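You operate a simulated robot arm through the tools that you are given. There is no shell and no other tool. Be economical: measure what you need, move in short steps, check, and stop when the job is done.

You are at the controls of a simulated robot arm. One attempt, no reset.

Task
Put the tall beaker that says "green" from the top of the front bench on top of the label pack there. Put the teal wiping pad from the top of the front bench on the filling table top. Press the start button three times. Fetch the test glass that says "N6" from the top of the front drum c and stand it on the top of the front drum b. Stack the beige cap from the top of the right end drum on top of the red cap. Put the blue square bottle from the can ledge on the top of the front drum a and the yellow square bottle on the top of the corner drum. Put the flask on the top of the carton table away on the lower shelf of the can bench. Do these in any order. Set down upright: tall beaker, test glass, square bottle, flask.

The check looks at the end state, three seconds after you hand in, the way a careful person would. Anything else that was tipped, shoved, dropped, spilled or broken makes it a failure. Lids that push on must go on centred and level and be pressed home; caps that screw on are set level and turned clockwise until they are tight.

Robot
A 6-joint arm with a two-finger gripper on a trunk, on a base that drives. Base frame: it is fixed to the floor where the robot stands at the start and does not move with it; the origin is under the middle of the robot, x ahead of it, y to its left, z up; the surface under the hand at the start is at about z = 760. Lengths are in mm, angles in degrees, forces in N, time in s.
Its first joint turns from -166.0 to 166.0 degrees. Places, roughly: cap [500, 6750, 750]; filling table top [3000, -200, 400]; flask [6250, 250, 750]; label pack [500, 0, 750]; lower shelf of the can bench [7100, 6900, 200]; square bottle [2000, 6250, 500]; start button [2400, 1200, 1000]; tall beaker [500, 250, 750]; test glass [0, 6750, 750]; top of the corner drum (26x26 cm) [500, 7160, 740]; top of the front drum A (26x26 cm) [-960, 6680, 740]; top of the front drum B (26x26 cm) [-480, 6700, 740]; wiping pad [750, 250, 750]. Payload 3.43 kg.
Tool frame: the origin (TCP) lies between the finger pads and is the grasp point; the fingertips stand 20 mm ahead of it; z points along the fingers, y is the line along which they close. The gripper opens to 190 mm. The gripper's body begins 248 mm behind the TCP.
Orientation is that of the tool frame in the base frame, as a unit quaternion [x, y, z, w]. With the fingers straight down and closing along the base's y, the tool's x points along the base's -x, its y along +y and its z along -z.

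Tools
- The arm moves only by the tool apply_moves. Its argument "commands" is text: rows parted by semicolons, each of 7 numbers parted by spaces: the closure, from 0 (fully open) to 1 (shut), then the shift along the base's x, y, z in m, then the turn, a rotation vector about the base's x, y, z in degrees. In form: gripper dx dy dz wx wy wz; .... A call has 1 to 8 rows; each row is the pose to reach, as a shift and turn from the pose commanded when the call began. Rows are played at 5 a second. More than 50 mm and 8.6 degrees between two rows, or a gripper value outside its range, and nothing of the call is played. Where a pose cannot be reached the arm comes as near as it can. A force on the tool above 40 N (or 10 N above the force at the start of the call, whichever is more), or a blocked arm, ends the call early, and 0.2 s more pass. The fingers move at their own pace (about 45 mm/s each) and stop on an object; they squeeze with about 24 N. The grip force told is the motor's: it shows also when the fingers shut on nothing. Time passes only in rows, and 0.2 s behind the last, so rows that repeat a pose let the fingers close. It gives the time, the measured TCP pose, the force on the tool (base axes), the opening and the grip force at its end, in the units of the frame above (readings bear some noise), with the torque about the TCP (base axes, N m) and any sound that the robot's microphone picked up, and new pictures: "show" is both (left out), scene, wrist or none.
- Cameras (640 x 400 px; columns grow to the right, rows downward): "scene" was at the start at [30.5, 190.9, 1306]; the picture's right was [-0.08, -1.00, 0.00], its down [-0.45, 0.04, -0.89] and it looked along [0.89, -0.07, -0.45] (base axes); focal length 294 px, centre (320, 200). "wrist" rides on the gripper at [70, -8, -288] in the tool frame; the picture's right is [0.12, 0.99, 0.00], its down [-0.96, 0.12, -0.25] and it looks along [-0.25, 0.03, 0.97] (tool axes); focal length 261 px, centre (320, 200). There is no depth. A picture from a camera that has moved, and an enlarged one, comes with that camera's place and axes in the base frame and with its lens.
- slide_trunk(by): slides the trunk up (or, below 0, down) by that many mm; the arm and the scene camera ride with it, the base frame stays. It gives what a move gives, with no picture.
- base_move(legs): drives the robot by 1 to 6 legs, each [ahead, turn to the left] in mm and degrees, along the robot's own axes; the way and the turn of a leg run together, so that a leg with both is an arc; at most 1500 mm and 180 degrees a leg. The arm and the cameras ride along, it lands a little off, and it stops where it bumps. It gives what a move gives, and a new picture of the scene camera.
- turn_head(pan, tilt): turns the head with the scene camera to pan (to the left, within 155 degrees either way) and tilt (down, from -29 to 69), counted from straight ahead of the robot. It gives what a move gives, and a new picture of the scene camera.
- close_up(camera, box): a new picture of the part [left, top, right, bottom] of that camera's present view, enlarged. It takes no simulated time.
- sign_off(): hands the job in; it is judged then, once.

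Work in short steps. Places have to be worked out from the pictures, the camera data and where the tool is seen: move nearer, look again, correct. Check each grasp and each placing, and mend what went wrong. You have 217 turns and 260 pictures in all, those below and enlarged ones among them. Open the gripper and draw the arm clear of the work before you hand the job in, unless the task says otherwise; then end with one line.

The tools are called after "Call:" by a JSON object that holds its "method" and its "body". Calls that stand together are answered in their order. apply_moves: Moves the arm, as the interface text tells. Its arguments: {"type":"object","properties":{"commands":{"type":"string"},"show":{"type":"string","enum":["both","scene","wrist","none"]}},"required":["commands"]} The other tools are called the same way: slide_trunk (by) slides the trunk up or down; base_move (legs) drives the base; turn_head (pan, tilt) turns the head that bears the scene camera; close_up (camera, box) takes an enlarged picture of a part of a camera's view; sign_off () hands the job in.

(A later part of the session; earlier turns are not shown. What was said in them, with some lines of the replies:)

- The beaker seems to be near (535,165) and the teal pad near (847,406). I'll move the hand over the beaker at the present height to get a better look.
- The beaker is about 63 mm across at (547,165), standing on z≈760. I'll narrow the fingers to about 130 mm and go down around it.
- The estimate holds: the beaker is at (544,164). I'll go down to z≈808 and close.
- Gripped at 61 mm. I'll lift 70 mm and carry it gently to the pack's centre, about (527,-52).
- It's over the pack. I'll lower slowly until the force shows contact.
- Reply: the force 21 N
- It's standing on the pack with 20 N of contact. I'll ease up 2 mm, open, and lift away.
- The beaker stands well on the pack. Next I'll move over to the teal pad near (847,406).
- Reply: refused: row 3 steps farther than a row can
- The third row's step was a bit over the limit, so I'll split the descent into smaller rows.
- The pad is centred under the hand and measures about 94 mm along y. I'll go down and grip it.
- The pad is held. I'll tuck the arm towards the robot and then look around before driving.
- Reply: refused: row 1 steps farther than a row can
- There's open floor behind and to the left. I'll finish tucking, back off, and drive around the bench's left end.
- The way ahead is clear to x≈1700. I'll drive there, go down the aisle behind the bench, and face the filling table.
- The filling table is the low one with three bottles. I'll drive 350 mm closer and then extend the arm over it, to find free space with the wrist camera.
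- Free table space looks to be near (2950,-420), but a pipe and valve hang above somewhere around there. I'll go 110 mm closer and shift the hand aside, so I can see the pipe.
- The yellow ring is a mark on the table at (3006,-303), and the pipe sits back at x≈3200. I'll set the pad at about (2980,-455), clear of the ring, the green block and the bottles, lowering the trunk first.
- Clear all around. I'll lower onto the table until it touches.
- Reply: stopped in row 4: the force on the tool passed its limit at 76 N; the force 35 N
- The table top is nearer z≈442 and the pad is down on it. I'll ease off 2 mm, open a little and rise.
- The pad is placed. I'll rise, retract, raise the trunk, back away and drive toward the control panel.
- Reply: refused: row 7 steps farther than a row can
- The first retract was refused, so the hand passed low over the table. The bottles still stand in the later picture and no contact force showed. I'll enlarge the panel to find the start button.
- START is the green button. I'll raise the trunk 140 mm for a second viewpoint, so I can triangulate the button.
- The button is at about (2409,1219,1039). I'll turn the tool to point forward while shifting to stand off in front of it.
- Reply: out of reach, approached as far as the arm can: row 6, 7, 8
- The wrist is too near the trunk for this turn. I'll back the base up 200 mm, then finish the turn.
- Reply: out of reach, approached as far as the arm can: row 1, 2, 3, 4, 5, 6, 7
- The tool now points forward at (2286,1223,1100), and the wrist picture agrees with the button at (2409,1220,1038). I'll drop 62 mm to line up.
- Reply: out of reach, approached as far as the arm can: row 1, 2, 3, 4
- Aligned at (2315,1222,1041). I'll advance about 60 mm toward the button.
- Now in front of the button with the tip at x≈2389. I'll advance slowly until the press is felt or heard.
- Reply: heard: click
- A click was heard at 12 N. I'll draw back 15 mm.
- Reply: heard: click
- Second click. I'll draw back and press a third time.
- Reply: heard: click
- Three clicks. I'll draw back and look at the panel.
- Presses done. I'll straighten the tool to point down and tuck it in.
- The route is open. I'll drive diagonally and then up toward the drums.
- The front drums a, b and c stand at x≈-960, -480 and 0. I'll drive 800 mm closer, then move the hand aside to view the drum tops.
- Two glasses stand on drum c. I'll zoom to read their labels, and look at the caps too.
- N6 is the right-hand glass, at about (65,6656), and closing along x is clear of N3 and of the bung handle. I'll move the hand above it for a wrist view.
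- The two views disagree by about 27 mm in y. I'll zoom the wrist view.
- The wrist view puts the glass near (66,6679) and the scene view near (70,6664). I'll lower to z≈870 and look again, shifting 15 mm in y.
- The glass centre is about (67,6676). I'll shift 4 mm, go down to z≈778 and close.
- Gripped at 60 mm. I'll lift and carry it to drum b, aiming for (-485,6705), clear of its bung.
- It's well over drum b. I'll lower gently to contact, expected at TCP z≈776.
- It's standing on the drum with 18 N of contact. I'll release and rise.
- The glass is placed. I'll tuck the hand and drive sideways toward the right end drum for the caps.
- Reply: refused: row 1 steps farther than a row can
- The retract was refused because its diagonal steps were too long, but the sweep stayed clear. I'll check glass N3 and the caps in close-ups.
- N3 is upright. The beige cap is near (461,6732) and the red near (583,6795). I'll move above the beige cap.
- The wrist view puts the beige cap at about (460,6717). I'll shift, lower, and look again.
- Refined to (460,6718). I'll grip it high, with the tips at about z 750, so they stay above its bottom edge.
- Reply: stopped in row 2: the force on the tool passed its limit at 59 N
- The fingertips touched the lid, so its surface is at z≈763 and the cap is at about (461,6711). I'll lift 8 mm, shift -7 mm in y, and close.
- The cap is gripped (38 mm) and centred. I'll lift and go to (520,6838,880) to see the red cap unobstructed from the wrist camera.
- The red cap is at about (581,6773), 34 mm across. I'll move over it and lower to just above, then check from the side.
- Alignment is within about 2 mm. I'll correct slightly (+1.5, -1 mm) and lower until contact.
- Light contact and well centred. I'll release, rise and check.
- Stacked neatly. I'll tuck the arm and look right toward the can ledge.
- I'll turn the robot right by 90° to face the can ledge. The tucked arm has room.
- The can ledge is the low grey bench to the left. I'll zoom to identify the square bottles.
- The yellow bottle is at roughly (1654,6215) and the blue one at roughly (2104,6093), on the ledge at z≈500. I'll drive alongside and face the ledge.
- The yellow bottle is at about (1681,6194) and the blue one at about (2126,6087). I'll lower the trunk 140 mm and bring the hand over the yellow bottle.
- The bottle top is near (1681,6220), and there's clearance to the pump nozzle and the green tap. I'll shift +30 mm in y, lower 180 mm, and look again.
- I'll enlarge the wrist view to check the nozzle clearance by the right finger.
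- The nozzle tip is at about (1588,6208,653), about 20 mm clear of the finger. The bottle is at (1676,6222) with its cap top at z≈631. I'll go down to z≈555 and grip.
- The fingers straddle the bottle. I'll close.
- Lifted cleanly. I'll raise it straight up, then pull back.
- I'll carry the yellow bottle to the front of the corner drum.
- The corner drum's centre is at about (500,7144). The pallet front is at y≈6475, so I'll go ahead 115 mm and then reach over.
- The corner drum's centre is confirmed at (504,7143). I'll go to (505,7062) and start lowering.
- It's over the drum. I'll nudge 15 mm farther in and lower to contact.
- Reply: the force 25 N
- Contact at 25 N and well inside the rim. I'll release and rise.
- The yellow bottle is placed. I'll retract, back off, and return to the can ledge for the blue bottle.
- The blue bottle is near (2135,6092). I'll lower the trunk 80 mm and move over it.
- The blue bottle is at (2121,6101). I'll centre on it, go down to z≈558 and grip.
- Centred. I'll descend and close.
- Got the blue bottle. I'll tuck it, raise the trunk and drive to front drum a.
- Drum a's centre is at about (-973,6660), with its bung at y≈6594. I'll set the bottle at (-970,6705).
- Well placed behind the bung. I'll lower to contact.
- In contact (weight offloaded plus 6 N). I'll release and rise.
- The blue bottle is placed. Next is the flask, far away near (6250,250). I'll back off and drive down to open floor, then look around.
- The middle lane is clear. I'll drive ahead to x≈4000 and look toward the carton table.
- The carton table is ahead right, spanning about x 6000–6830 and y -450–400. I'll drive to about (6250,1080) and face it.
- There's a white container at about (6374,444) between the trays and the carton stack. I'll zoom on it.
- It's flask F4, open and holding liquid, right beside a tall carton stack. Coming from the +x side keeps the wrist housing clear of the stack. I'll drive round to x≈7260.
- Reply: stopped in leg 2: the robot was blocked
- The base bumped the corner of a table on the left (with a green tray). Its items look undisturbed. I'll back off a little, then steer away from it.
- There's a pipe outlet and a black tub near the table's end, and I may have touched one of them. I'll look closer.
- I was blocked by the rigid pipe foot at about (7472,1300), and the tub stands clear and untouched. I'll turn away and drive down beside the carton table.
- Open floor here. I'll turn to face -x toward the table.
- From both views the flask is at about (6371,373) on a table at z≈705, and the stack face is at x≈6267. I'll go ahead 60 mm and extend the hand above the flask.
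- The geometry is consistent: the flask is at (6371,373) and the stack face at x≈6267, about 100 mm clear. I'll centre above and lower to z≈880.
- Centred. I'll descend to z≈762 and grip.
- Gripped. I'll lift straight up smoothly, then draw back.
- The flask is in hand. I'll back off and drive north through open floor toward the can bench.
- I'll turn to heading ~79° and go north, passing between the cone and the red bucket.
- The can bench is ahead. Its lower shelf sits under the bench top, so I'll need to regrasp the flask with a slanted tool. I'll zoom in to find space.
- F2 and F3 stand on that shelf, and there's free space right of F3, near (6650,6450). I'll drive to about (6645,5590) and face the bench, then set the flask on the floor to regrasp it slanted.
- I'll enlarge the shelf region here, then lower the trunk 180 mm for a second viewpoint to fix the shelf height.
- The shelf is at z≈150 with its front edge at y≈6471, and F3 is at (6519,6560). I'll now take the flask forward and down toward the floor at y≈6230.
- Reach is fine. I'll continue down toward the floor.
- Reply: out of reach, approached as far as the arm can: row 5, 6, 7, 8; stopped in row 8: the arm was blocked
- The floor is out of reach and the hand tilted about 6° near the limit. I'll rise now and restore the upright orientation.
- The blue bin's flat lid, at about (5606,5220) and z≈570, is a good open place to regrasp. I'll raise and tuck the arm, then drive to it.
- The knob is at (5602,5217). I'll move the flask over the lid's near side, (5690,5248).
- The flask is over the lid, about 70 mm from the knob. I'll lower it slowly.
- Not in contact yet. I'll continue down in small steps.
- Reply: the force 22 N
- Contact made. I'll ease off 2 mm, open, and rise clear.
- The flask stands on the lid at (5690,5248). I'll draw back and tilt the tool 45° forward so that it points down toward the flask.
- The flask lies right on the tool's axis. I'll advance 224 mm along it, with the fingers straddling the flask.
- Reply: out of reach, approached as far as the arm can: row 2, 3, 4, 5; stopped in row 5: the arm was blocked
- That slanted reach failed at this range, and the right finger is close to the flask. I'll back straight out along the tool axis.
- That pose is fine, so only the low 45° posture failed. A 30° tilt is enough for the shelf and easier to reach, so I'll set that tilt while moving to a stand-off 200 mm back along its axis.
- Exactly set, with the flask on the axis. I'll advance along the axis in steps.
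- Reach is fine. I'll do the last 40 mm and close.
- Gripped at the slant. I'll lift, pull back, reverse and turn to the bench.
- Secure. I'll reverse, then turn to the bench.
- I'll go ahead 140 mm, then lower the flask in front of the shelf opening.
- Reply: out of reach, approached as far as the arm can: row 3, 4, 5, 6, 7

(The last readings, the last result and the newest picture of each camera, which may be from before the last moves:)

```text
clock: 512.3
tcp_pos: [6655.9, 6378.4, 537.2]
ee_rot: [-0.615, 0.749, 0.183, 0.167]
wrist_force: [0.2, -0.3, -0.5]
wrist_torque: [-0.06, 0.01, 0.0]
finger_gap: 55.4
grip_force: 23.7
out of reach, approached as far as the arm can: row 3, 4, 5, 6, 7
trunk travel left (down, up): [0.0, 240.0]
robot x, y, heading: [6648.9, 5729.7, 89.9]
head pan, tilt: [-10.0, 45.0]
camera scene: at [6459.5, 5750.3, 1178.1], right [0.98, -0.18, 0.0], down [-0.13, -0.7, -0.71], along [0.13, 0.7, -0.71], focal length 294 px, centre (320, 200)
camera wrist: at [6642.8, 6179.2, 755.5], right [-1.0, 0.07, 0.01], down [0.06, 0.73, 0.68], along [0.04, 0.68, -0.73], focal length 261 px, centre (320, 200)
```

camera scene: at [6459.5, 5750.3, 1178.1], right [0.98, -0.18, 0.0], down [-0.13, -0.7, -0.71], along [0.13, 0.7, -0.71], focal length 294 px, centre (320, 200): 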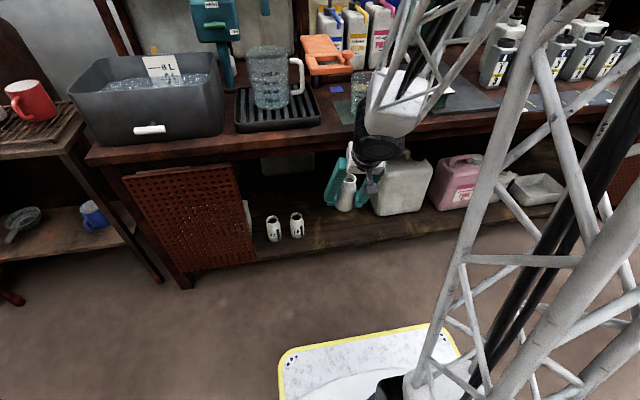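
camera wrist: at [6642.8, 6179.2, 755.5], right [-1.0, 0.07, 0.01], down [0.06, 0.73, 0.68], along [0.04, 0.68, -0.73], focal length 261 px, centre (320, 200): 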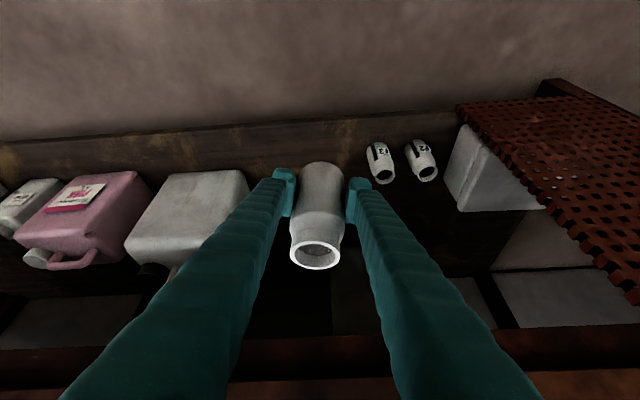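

The lower boundary needs more outreach. I'll restore the orientation while moving outward and down into the shelf opening, in small steps.

Call:
{"method": "apply_moves", "body": {"commands": "1 0 0.02 -0.01 0.4 -1.4 2.5; 1 0 0.045 -0.03 0.8 -2.8 5.0; 1 0 0.07 -0.05 1.21 -4.15 7.54; 1 0 0.07 -0.05 1.21 -4.15 7.54"}}

```text
clock: 513.3
tcp_pos: [6659.0, 6440.7, 485.8]
ee_rot: [0.717, -0.65, -0.147, -0.204]
wrist_force: [0.3, 1.1, 0.2]
wrist_torque: [-0.04, 0.02, 0.03]
finger_gap: 55.7
grip_force: 24.4
out of reach, approached as far as the arm can: row 1, 3, 4
trunk travel left (down, up): [0.0, 240.0]
robot x, y, heading: [6648.1, 5732.3, 89.5]
head pan, tilt: [-10.0, 45.0]
camera scene: at [6459.5, 5750.3, 1178.1], right [0.98, -0.18, 0.0], down [-0.13, -0.7, -0.71], along [0.13, 0.7, -0.71], focal length 294 px, centre (320, 200)
camera wrist: at [6659.9, 6241.7, 704.8], right [-0.97, -0.18, -0.16], down [-0.24, 0.71, 0.66], along [0.0, 0.68, -0.73], focal length 261 px, centre (320, 200)
```

scene: 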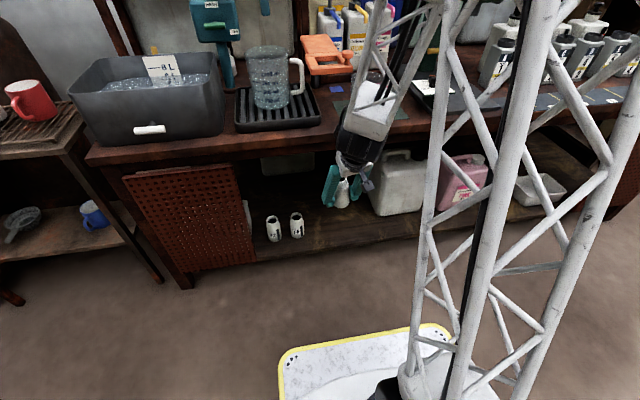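
wrist: 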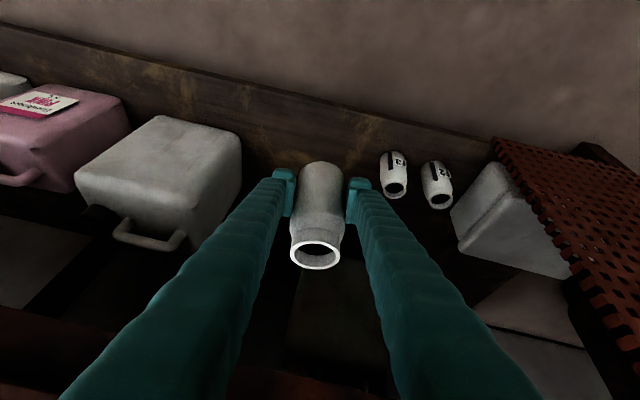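

I see now: the arm has an inner limit, so it needs more outreach, not less. I'll back the base 130 mm, then restore the upright orientation while extending.

Call:
{"method": "base_move", "body": {"legs": [[-130, 0]]}}

Call:
{"method": "apply_moves", "body": {"commands": "1 0 0.025 0.01 0.3 1.2 -1.4; 1 0 0.05 0.01 0.7 2.9 -3.3; 1 0 0.075 0.01 1.1 4.4 -5.0; 1 0 0.09 0.01 1.43 5.79 -6.65; 1 0 0.09 0.01 1.43 5.79 -6.65"}}

```text
clock: 514.6
tcp_pos: [6658.8, 6310.0, 486.7]
ee_rot: [0.717, -0.65, -0.147, -0.203]
wrist_force: [-0.2, -0.7, 0.1]
wrist_torque: [0.0, 0.03, -0.01]
finger_gap: 55.9
grip_force: 23.7
trunk travel left (down, up): [0.0, 240.0]
robot x, y, heading: [6645.6, 5598.8, 89.7]
head pan, tilt: [-10.0, 45.0]
camera scene: at [6458.5, 5618.9, 1178.1], right [0.98, -0.18, 0.0], down [-0.13, -0.7, -0.71], along [0.13, 0.7, -0.71], focal length 294 px, centre (320, 200)
```

scene: 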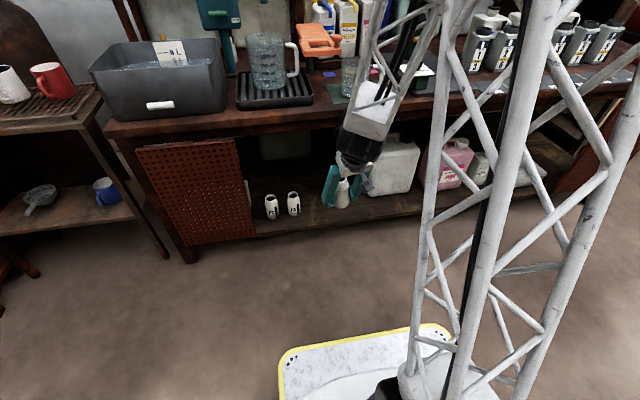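

```text
clock: 515.8
tcp_pos: [6660.5, 6400.2, 495.6]
ee_rot: [-0.667, 0.698, 0.18, 0.187]
wrist_force: [-0.5, -0.2, -1.0]
wrist_torque: [0.03, -0.03, -0.02]
finger_gap: 55.8
grip_force: 24.1
trunk travel left (down, up): [0.0, 240.0]
robot x, y, heading: [6643.7, 5597.7, 89.3]
head pan, tilt: [-10.0, 45.0]
camera scene: at [6458.5, 5618.9, 1178.1], right [0.98, -0.18, 0.0], down [-0.13, -0.7, -0.71], along [0.13, 0.7, -0.71], focal length 294 px, centre (320, 200)
camera wrist: at [6656.9, 6195.3, 709.7], right [-1.0, -0.06, -0.06], down [-0.08, 0.71, 0.7], along [0.0, 0.7, -0.72], focal length 261 px, centre (320, 200)
```

scene: 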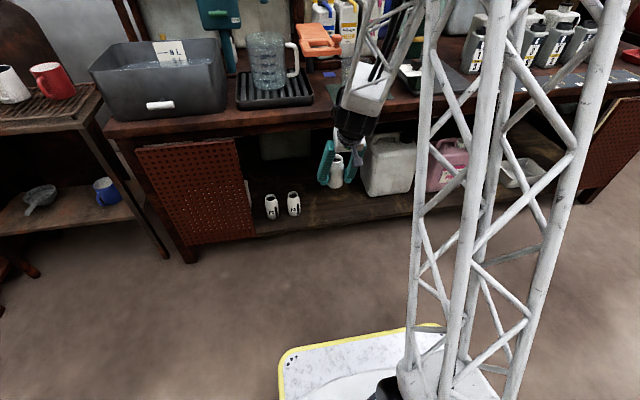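
wrist: 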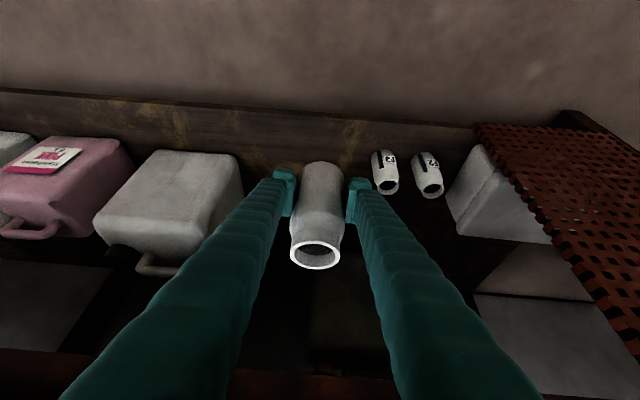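

Upright again, exactly as commanded. I'll descend to z≈250 in front of the shelf.

Call:
{"method": "apply_moves", "body": {"commands": "1 0 0 -0.045 0 0 0; 1 0 0 -0.09 0 0 0; 1 0 0 -0.135 0 0 0; 1 0 0 -0.18 0 0 0; 1 0 0 -0.22 0 0 0; 1 0 0 -0.24 0 0 0; 1 0 0 -0.24 0 0 0"}}

```text
clock: 517.4
tcp_pos: [6631.7, 6406.3, 265.7]
ee_rot: [-0.662, 0.706, 0.151, 0.204]
wrist_force: [0.4, 0.4, -0.5]
wrist_torque: [-0.03, 0.0, 0.01]
finger_gap: 55.8
grip_force: 24.1
out of reach, approached as far as the arm can: row 1, 2, 3, 4, 5, 6, 7
trunk travel left (down, up): [0.0, 240.0]
robot x, y, heading: [6644.9, 5595.3, 89.4]
head pan, tilt: [-10.0, 45.0]
camera scene: at [6458.5, 5618.9, 1178.0], right [0.98, -0.18, 0.0], down [-0.13, -0.7, -0.71], along [0.13, 0.7, -0.71], focal length 294 px, centre (320, 200)
camera wrist: at [6610.8, 6205.6, 482.6], right [-0.99, -0.03, -0.11], down [-0.1, 0.73, 0.68], along [0.07, 0.68, -0.73], focal length 261 px, centre (320, 200)
```

scene: 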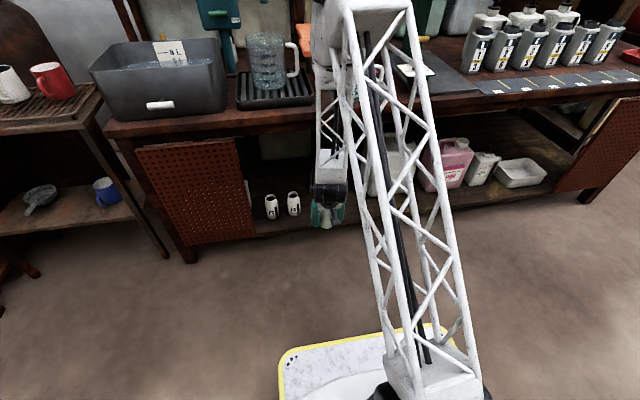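
wrist: 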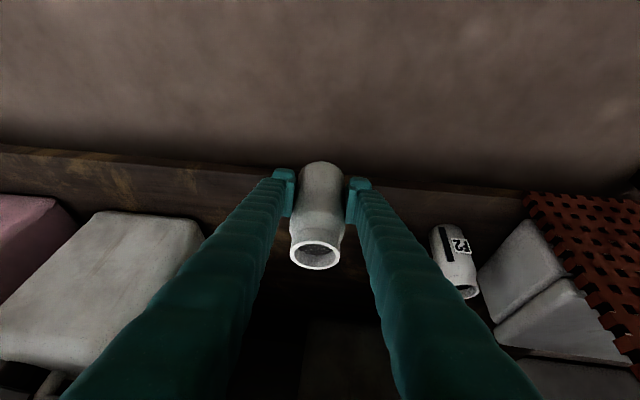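

Nearly there, at the boundary. Moving farther out should be easier, so I'll restore orientation while advancing into the shelf at this height.

Call:
{"method": "apply_moves", "body": {"commands": "1 0.008 0.03 0 0.3 0.9 0.5; 1 0.016 0.06 0 0.6 1.8 1.0; 1 0.024 0.085 0 0.9 2.6 1.6; 1 0.028 0.11 0 1.08 3.31 1.98; 1 0.028 0.11 0 1.08 3.31 1.98"}}

```text
clock: 518.6
tcp_pos: [6625.5, 6516.2, 266.8]
ee_rot: [-0.651, 0.714, 0.169, 0.196]
wrist_force: [-0.8, 0.0, -0.3]
wrist_torque: [-0.01, 0.0, 0.02]
finger_gap: 56.0
grip_force: 24.0
out of reach, approached as far as the arm can: row 1, 2, 3, 4, 5
trunk travel left (down, up): [0.0, 240.0]
robot x, y, heading: [6643.9, 5597.5, 89.8]
head pan, tilt: [-10.0, 45.0]
camera scene: at [6458.5, 5618.9, 1178.1], right [0.98, -0.18, 0.0], down [-0.13, -0.7, -0.71], along [0.13, 0.7, -0.71], focal length 294 px, centre (320, 200)
camera wrist: at [6610.1, 6310.4, 478.8], right [-1.0, -0.01, -0.07], down [-0.06, 0.72, 0.7], along [0.05, 0.7, -0.71], focal length 261 px, centre (320, 200)
```

scene: 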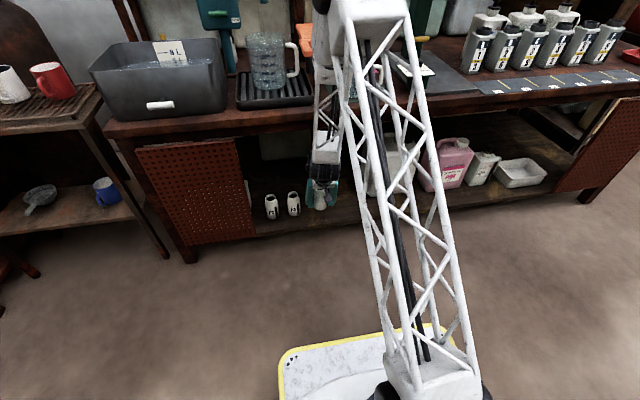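
wrist: 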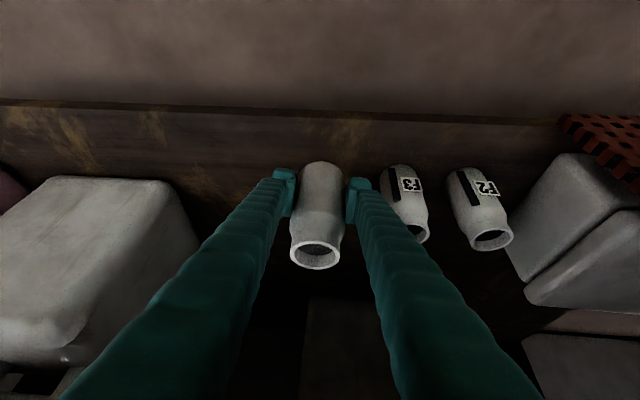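

The pose is good: upright within about 1°, at (6625,6516), clear of F3. I'll lower toward the shelf in small steps.

Call:
{"method": "apply_moves", "body": {"commands": "1 0 0.004 -0.012 0 0 0; 1 0 0.008 -0.024 0 0 0; 1 0 0.012 -0.036 0 0 0; 1 0 0.012 -0.036 0 0 0"}}

```text
clock: 519.6
tcp_pos: [6625.4, 6527.9, 230.6]
ee_rot: [-0.652, 0.713, 0.166, 0.197]
wrist_force: [-0.6, 0.3, -0.2]
wrist_torque: [0.02, -0.01, -0.02]
finger_gap: 55.6
grip_force: 24.0
trunk travel left (down, up): [0.0, 240.0]
robot x, y, heading: [6643.7, 5600.3, 89.6]
head pan, tilt: [-10.0, 45.0]
camera scene: at [6458.5, 5619.0, 1178.1], right [0.98, -0.18, 0.0], down [-0.13, -0.7, -0.71], along [0.13, 0.7, -0.71], focal length 294 px, centre (320, 200)
camera wrist: at [6608.6, 6323.9, 443.3], right [-1.0, -0.01, -0.08], down [-0.06, 0.72, 0.69], along [0.05, 0.7, -0.72], focal length 261 px, centre (320, 200)
```

scene: 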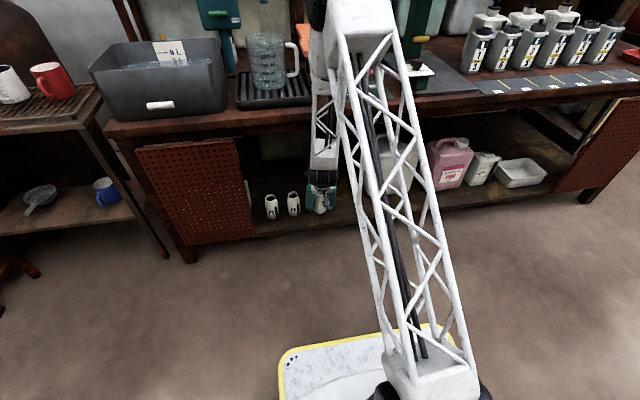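
wrist: 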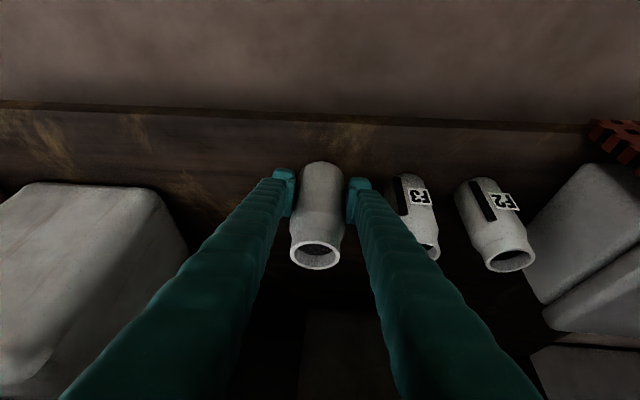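

In reach and upright. I'll continue down in small steps until contact.

Call:
{"method": "apply_moves", "body": {"commands": "1 0 0.002 -0.006 0 0 0; 1 0 0.004 -0.012 0 0 0; 1 0 0.006 -0.017 0 0 0; 1 0 0.007 -0.021 0 0 0; 1 0 0.008 -0.025 0 0 0; 1 0 0.009 -0.029 0 0 0; 1 0 0.01 -0.033 0 0 0; 1 0 0.01 -0.037 0 0 0", "show": "wrist"}}

```text
clock: 521.4
tcp_pos: [6626.9, 6540.3, 194.8]
ee_rot: [-0.653, 0.713, 0.163, 0.2]
wrist_force: [0.3, 0.2, -0.1]
wrist_torque: [-0.01, -0.03, -0.03]
finger_gap: 55.8
grip_force: 23.8
out of reach, approached as far as the arm can: row 5, 6, 7, 8
trunk travel left (down, up): [0.0, 240.0]
robot x, y, heading: [6644.2, 5597.9, 89.4]
head pan, tilt: [-10.0, 45.0]
camera wrist: at [6608.0, 6337.1, 409.0], right [-1.0, -0.01, -0.09], down [-0.07, 0.72, 0.69], along [0.06, 0.69, -0.72], focal length 261 px, centre (320, 200)
```

wrist: 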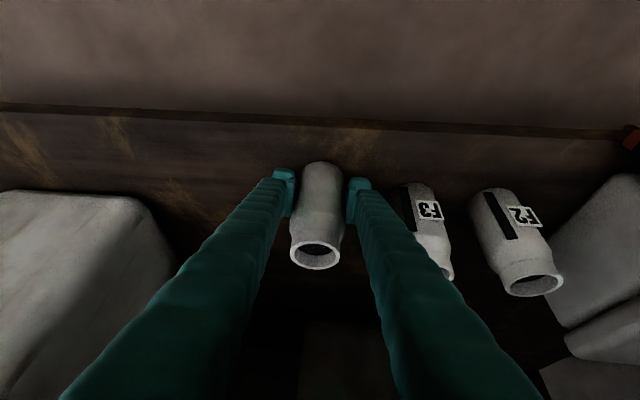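

No contact yet at TCP z≈195, and the reach limit is near. I'll check the remaining gap in a close-up.

Call:
{"method": "close_up", "body": {"camera": "scene", "box": [250, 160, 362, 230]}}

```text
5.71 times, centred on (306, 195) of scene
camera zoom: at [6458.5, 5619.0, 1178.1], right [0.98, -0.18, 0.0], down [-0.13, -0.7, -0.71], along [0.13, 0.7, -0.71], focal length 1680 px, centre (400, 229)
```

zoom: 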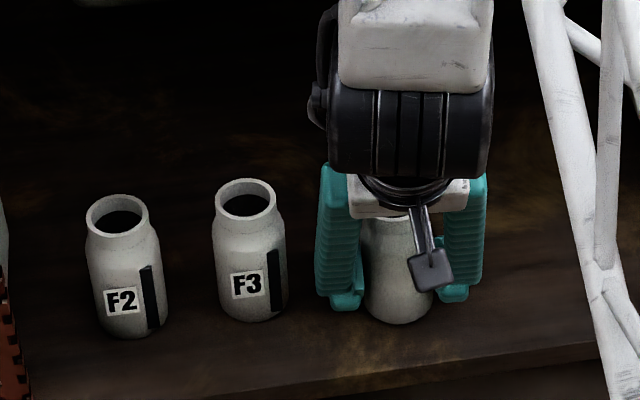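

The shelf is at about z 127, so roughly 15 mm remains. I'll continue down in small steps, watching orientation and force.

Call:
{"method": "apply_moves", "body": {"commands": "1 0 0 -0.004 0 0 0; 1 0 0 -0.008 0 0 0; 1 0 0 -0.011 0 0 0; 1 0 0 -0.014 0 0 0; 1 0 0 -0.014 0 0 0", "show": "none"}}

```text
clock: 522.6
tcp_pos: [6627.6, 6545.3, 183.7]
ee_rot: [-0.653, 0.712, 0.163, 0.201]
wrist_force: [1.1, 4.2, 22.0]
wrist_torque: [0.24, 0.54, -0.03]
finger_gap: 55.8
grip_force: 24.0
out of reach, approached as far as the arm can: row 1, 2, 3, 4, 5
trunk travel left (down, up): [0.0, 240.0]
robot x, y, heading: [6647.1, 5600.5, 89.6]
head pan, tilt: [-10.0, 45.0]
```

The flask is on the shelf (22 N contact, tilt under 2°). I'll ease up 1 mm and open.

Call:
{"method": "apply_moves", "body": {"commands": "1 0 0 0.001 0 0 0; 0.55 0 0 0.001 0 0 0; 0.55 0 0 0.001 0 0 0; 0.55 0 0 0.001 0 0 0; 0.55 0 0 0.001 0 0 0"}}

Call:
{"method": "close_up", "body": {"camera": "scene", "box": [250, 160, 362, 230]}}

```text
clock: 523.8
tcp_pos: [6627.9, 6543.7, 184.0]
ee_rot: [-0.652, 0.713, 0.161, 0.2]
wrist_force: [0.4, 0.7, -0.1]
wrist_torque: [-0.02, -0.01, -0.01]
finger_gap: 85.5
grip_force: 0.0
trunk travel left (down, up): [0.0, 240.0]
robot x, y, heading: [6645.0, 5594.2, 89.5]
head pan, tilt: [-10.0, 45.0]
camera scene: at [6458.5, 5619.0, 1178.0], right [0.98, -0.18, 0.0], down [-0.13, -0.7, -0.71], along [0.13, 0.7, -0.71], focal length 294 px, centre (320, 200)
camera wrist: at [6608.1, 6341.1, 397.7], right [-1.0, -0.01, -0.09], down [-0.07, 0.72, 0.69], along [0.06, 0.69, -0.72], focal length 261 px, centre (320, 200)
```

scene: 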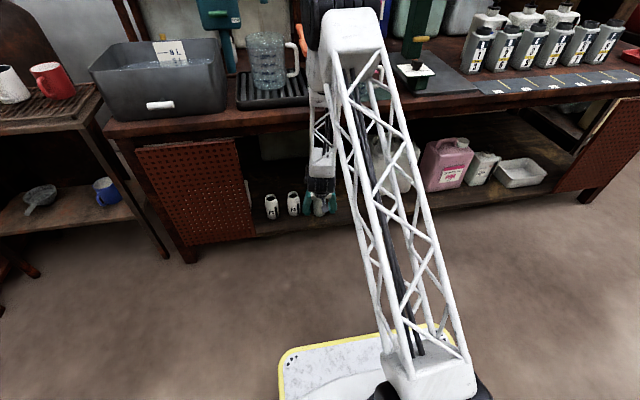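
wrist: 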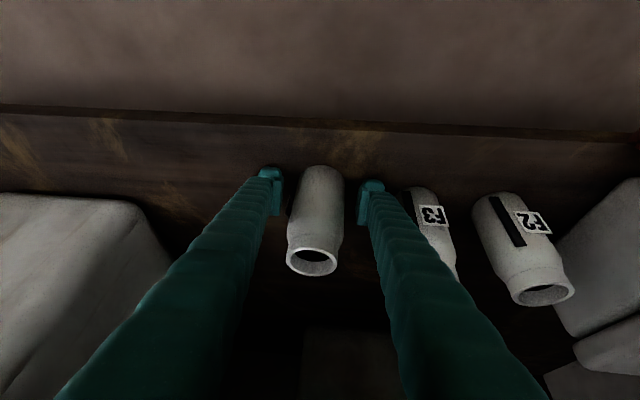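

```text
5.71 times, centred on (306, 195) of scene
camera zoom: at [6458.5, 5619.0, 1178.0], right [0.98, -0.18, 0.0], down [-0.13, -0.7, -0.71], along [0.13, 0.7, -0.71], focal length 1680 px, centre (400, 229)
```

zoom: 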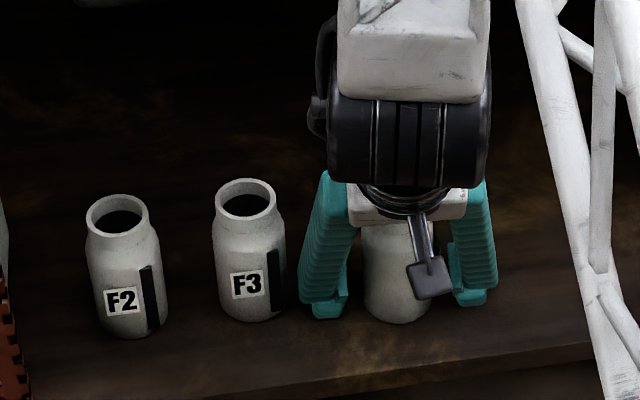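

It stands next to F3. I'll open a bit wider and withdraw straight back with the base.

Call:
{"method": "apply_moves", "body": {"commands": "0.45 0 0 0 0 0 0; 0.45 0 0 0 0 0 0", "show": "none"}}

Call:
{"method": "base_move", "body": {"legs": [[-220, 0]]}}

Call:
{"method": "close_up", "body": {"camera": "scene", "box": [240, 130, 400, 230]}}

```text
clock: 524.4
tcp_pos: [6626.9, 6544.3, 183.1]
ee_rot: [-0.653, 0.713, 0.162, 0.2]
wrist_force: [-1.1, 0.4, -0.2]
wrist_torque: [-0.02, 0.05, -0.01]
finger_gap: 104.3
grip_force: 0.0
trunk travel left (down, up): [0.0, 240.0]
robot x, y, heading: [6640.8, 5595.2, 89.4]
head pan, tilt: [-10.0, 45.0]
```

```text
clock: 526.1
tcp_pos: [6627.5, 6321.9, 184.2]
ee_rot: [-0.652, 0.713, 0.162, 0.2]
wrist_force: [0.2, -0.2, 0.6]
wrist_torque: [-0.02, 0.01, -0.01]
finger_gap: 104.6
grip_force: 0.1
trunk travel left (down, up): [0.0, 240.0]
robot x, y, heading: [6644.8, 5376.1, 89.6]
head pan, tilt: [-10.0, 45.0]
camera scene: at [6456.7, 5396.9, 1178.1], right [0.98, -0.18, 0.0], down [-0.13, -0.7, -0.71], along [0.13, 0.7, -0.71], focal length 294 px, centre (320, 200)
```

scene: 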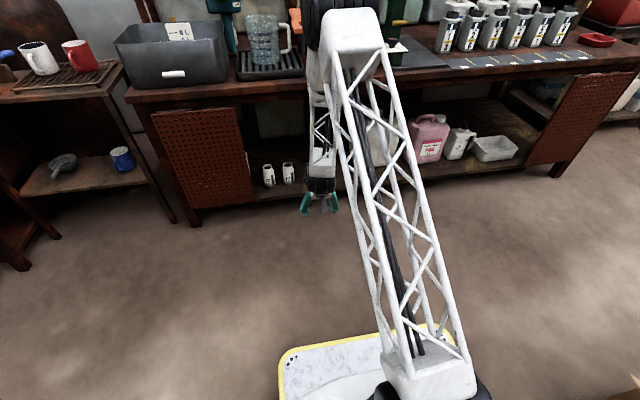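

```text
4.00 times, centred on (320, 180) of scene
camera zoom: at [6456.7, 5396.9, 1178.1], right [0.98, -0.18, 0.0], down [-0.13, -0.7, -0.71], along [0.13, 0.7, -0.71], focal length 1176 px, centre (320, 280)
```

zoom: 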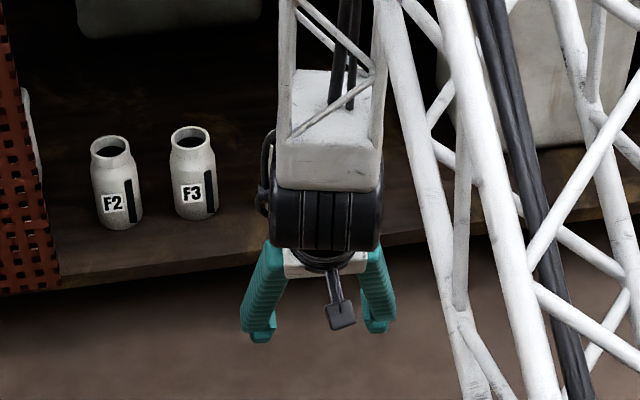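

F4 is hidden behind the arm. I'll raise the arm out of the way and restore the tool to vertical, then look.

Call:
{"method": "apply_moves", "body": {"commands": "0.45 0 -0.01 0.045 0 0 0; 0.45 0 -0.02 0.09 0 0 0; 0.45 0 -0.03 0.135 0 0 0; 0.45 0 -0.04 0.18 0 0 0; 0.45 0 -0.05 0.225 0 0 0; 0.45 0 -0.06 0.27 0 0 0; 0.45 0 -0.07 0.315 0 0 0; 0.45 0 -0.08 0.36 0 0 0", "show": "wrist"}}

Call:
{"method": "turn_head", "body": {"pan": -5, "tilt": 38}}

```text
clock: 527.9
tcp_pos: [6641.2, 6256.8, 553.7]
ee_rot: [0.7, -0.657, -0.147, -0.24]
wrist_force: [-0.8, -0.9, -1.3]
wrist_torque: [0.39, -0.26, -0.07]
finger_gap: 104.3
grip_force: 0.0
trunk travel left (down, up): [0.0, 240.0]
robot x, y, heading: [6641.0, 5378.1, 89.5]
head pan, tilt: [-10.0, 45.0]
camera wrist: at [6623.3, 6045.3, 760.1], right [-0.97, -0.13, -0.2], down [-0.23, 0.68, 0.69], along [0.05, 0.72, -0.69], focal length 261 px, centre (320, 200)
```

wrist: 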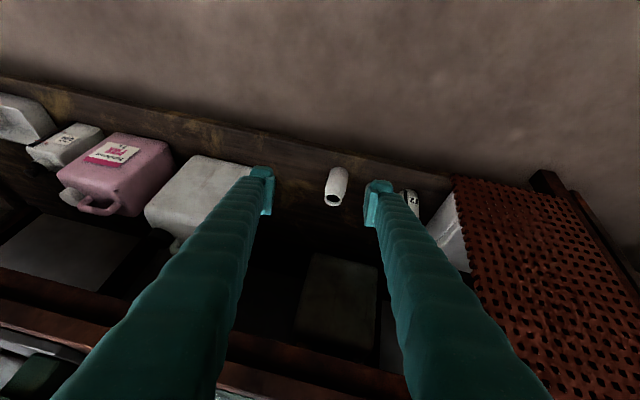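

```text
clock: 528.6
tcp_pos: [6641.9, 6257.0, 553.8]
ee_rot: [0.7, -0.656, -0.148, -0.241]
wrist_force: [-0.1, 0.1, 0.6]
wrist_torque: [-0.03, -0.04, -0.01]
finger_gap: 104.6
grip_force: 0.1
trunk travel left (down, up): [0.0, 240.0]
robot x, y, heading: [6639.5, 5374.6, 89.3]
head pan, tilt: [-5.0, 38.0]
camera scene: at [6450.2, 5402.7, 1188.3], right [1.0, -0.1, 0.0], down [-0.06, -0.61, -0.79], along [0.08, 0.78, -0.62], focal length 294 px, centre (320, 200)
```

scene: 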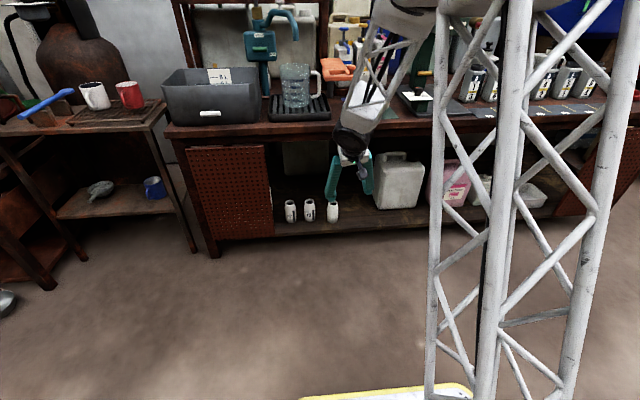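

F2, F3 and F4 all stand on the lower shelf. I'll back the robot away so the arm is clear, and take a last close look.

Call:
{"method": "base_move", "body": {"legs": [[-350, 0]]}}

Call:
{"method": "close_up", "body": {"camera": "scene", "box": [220, 100, 460, 250]}}

```text
clock: 530.8
tcp_pos: [6621.5, 5893.3, 544.3]
ee_rot: [-0.653, 0.712, 0.162, 0.201]
wrist_force: [0.8, 0.1, -0.9]
wrist_torque: [-0.02, -0.05, -0.01]
finger_gap: 104.4
grip_force: 0.0
trunk travel left (down, up): [0.0, 240.0]
robot x, y, heading: [6644.3, 5027.4, 89.8]
head pan, tilt: [-5.0, 38.0]
camera scene: at [6447.5, 5053.8, 1188.3], right [1.0, -0.09, 0.0], down [-0.06, -0.61, -0.79], along [0.07, 0.78, -0.62], focal length 294 px, centre (320, 200)
```

scene: 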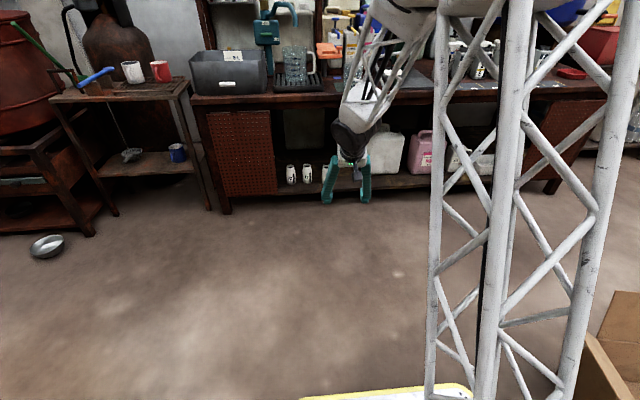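

```text
2.67 times, centred on (340, 175) of scene
camera zoom: at [6447.5, 5053.8, 1188.3], right [1.0, -0.09, 0.0], down [-0.06, -0.61, -0.79], along [0.07, 0.78, -0.62], focal length 784 px, centre (267, 267)
```

zoom: 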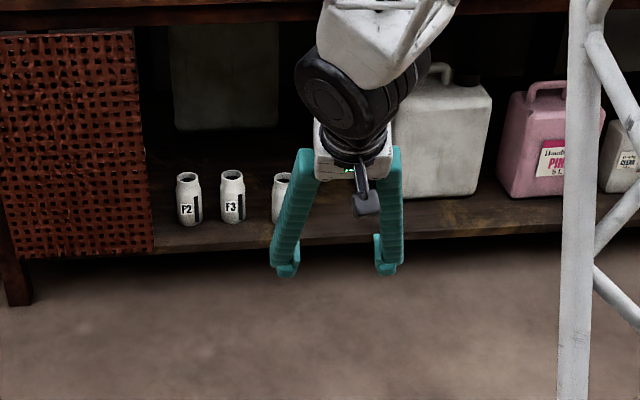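

All the parts of the job are done, the gripper is open and the arm is clear. I'll hand in.

Call:
{"method": "sign_off", "body": {}}

```text
The job is handed in.
```

I finished every part of the job and handed it in. Along the way the base bumped a fixed pipe near the carton table and the hand passed low over the filling-table bottles; nothing looked moved afterwards. The flask was also tilted a few degrees in the gripper and set briefly on the blue bin's lid to change my grip.
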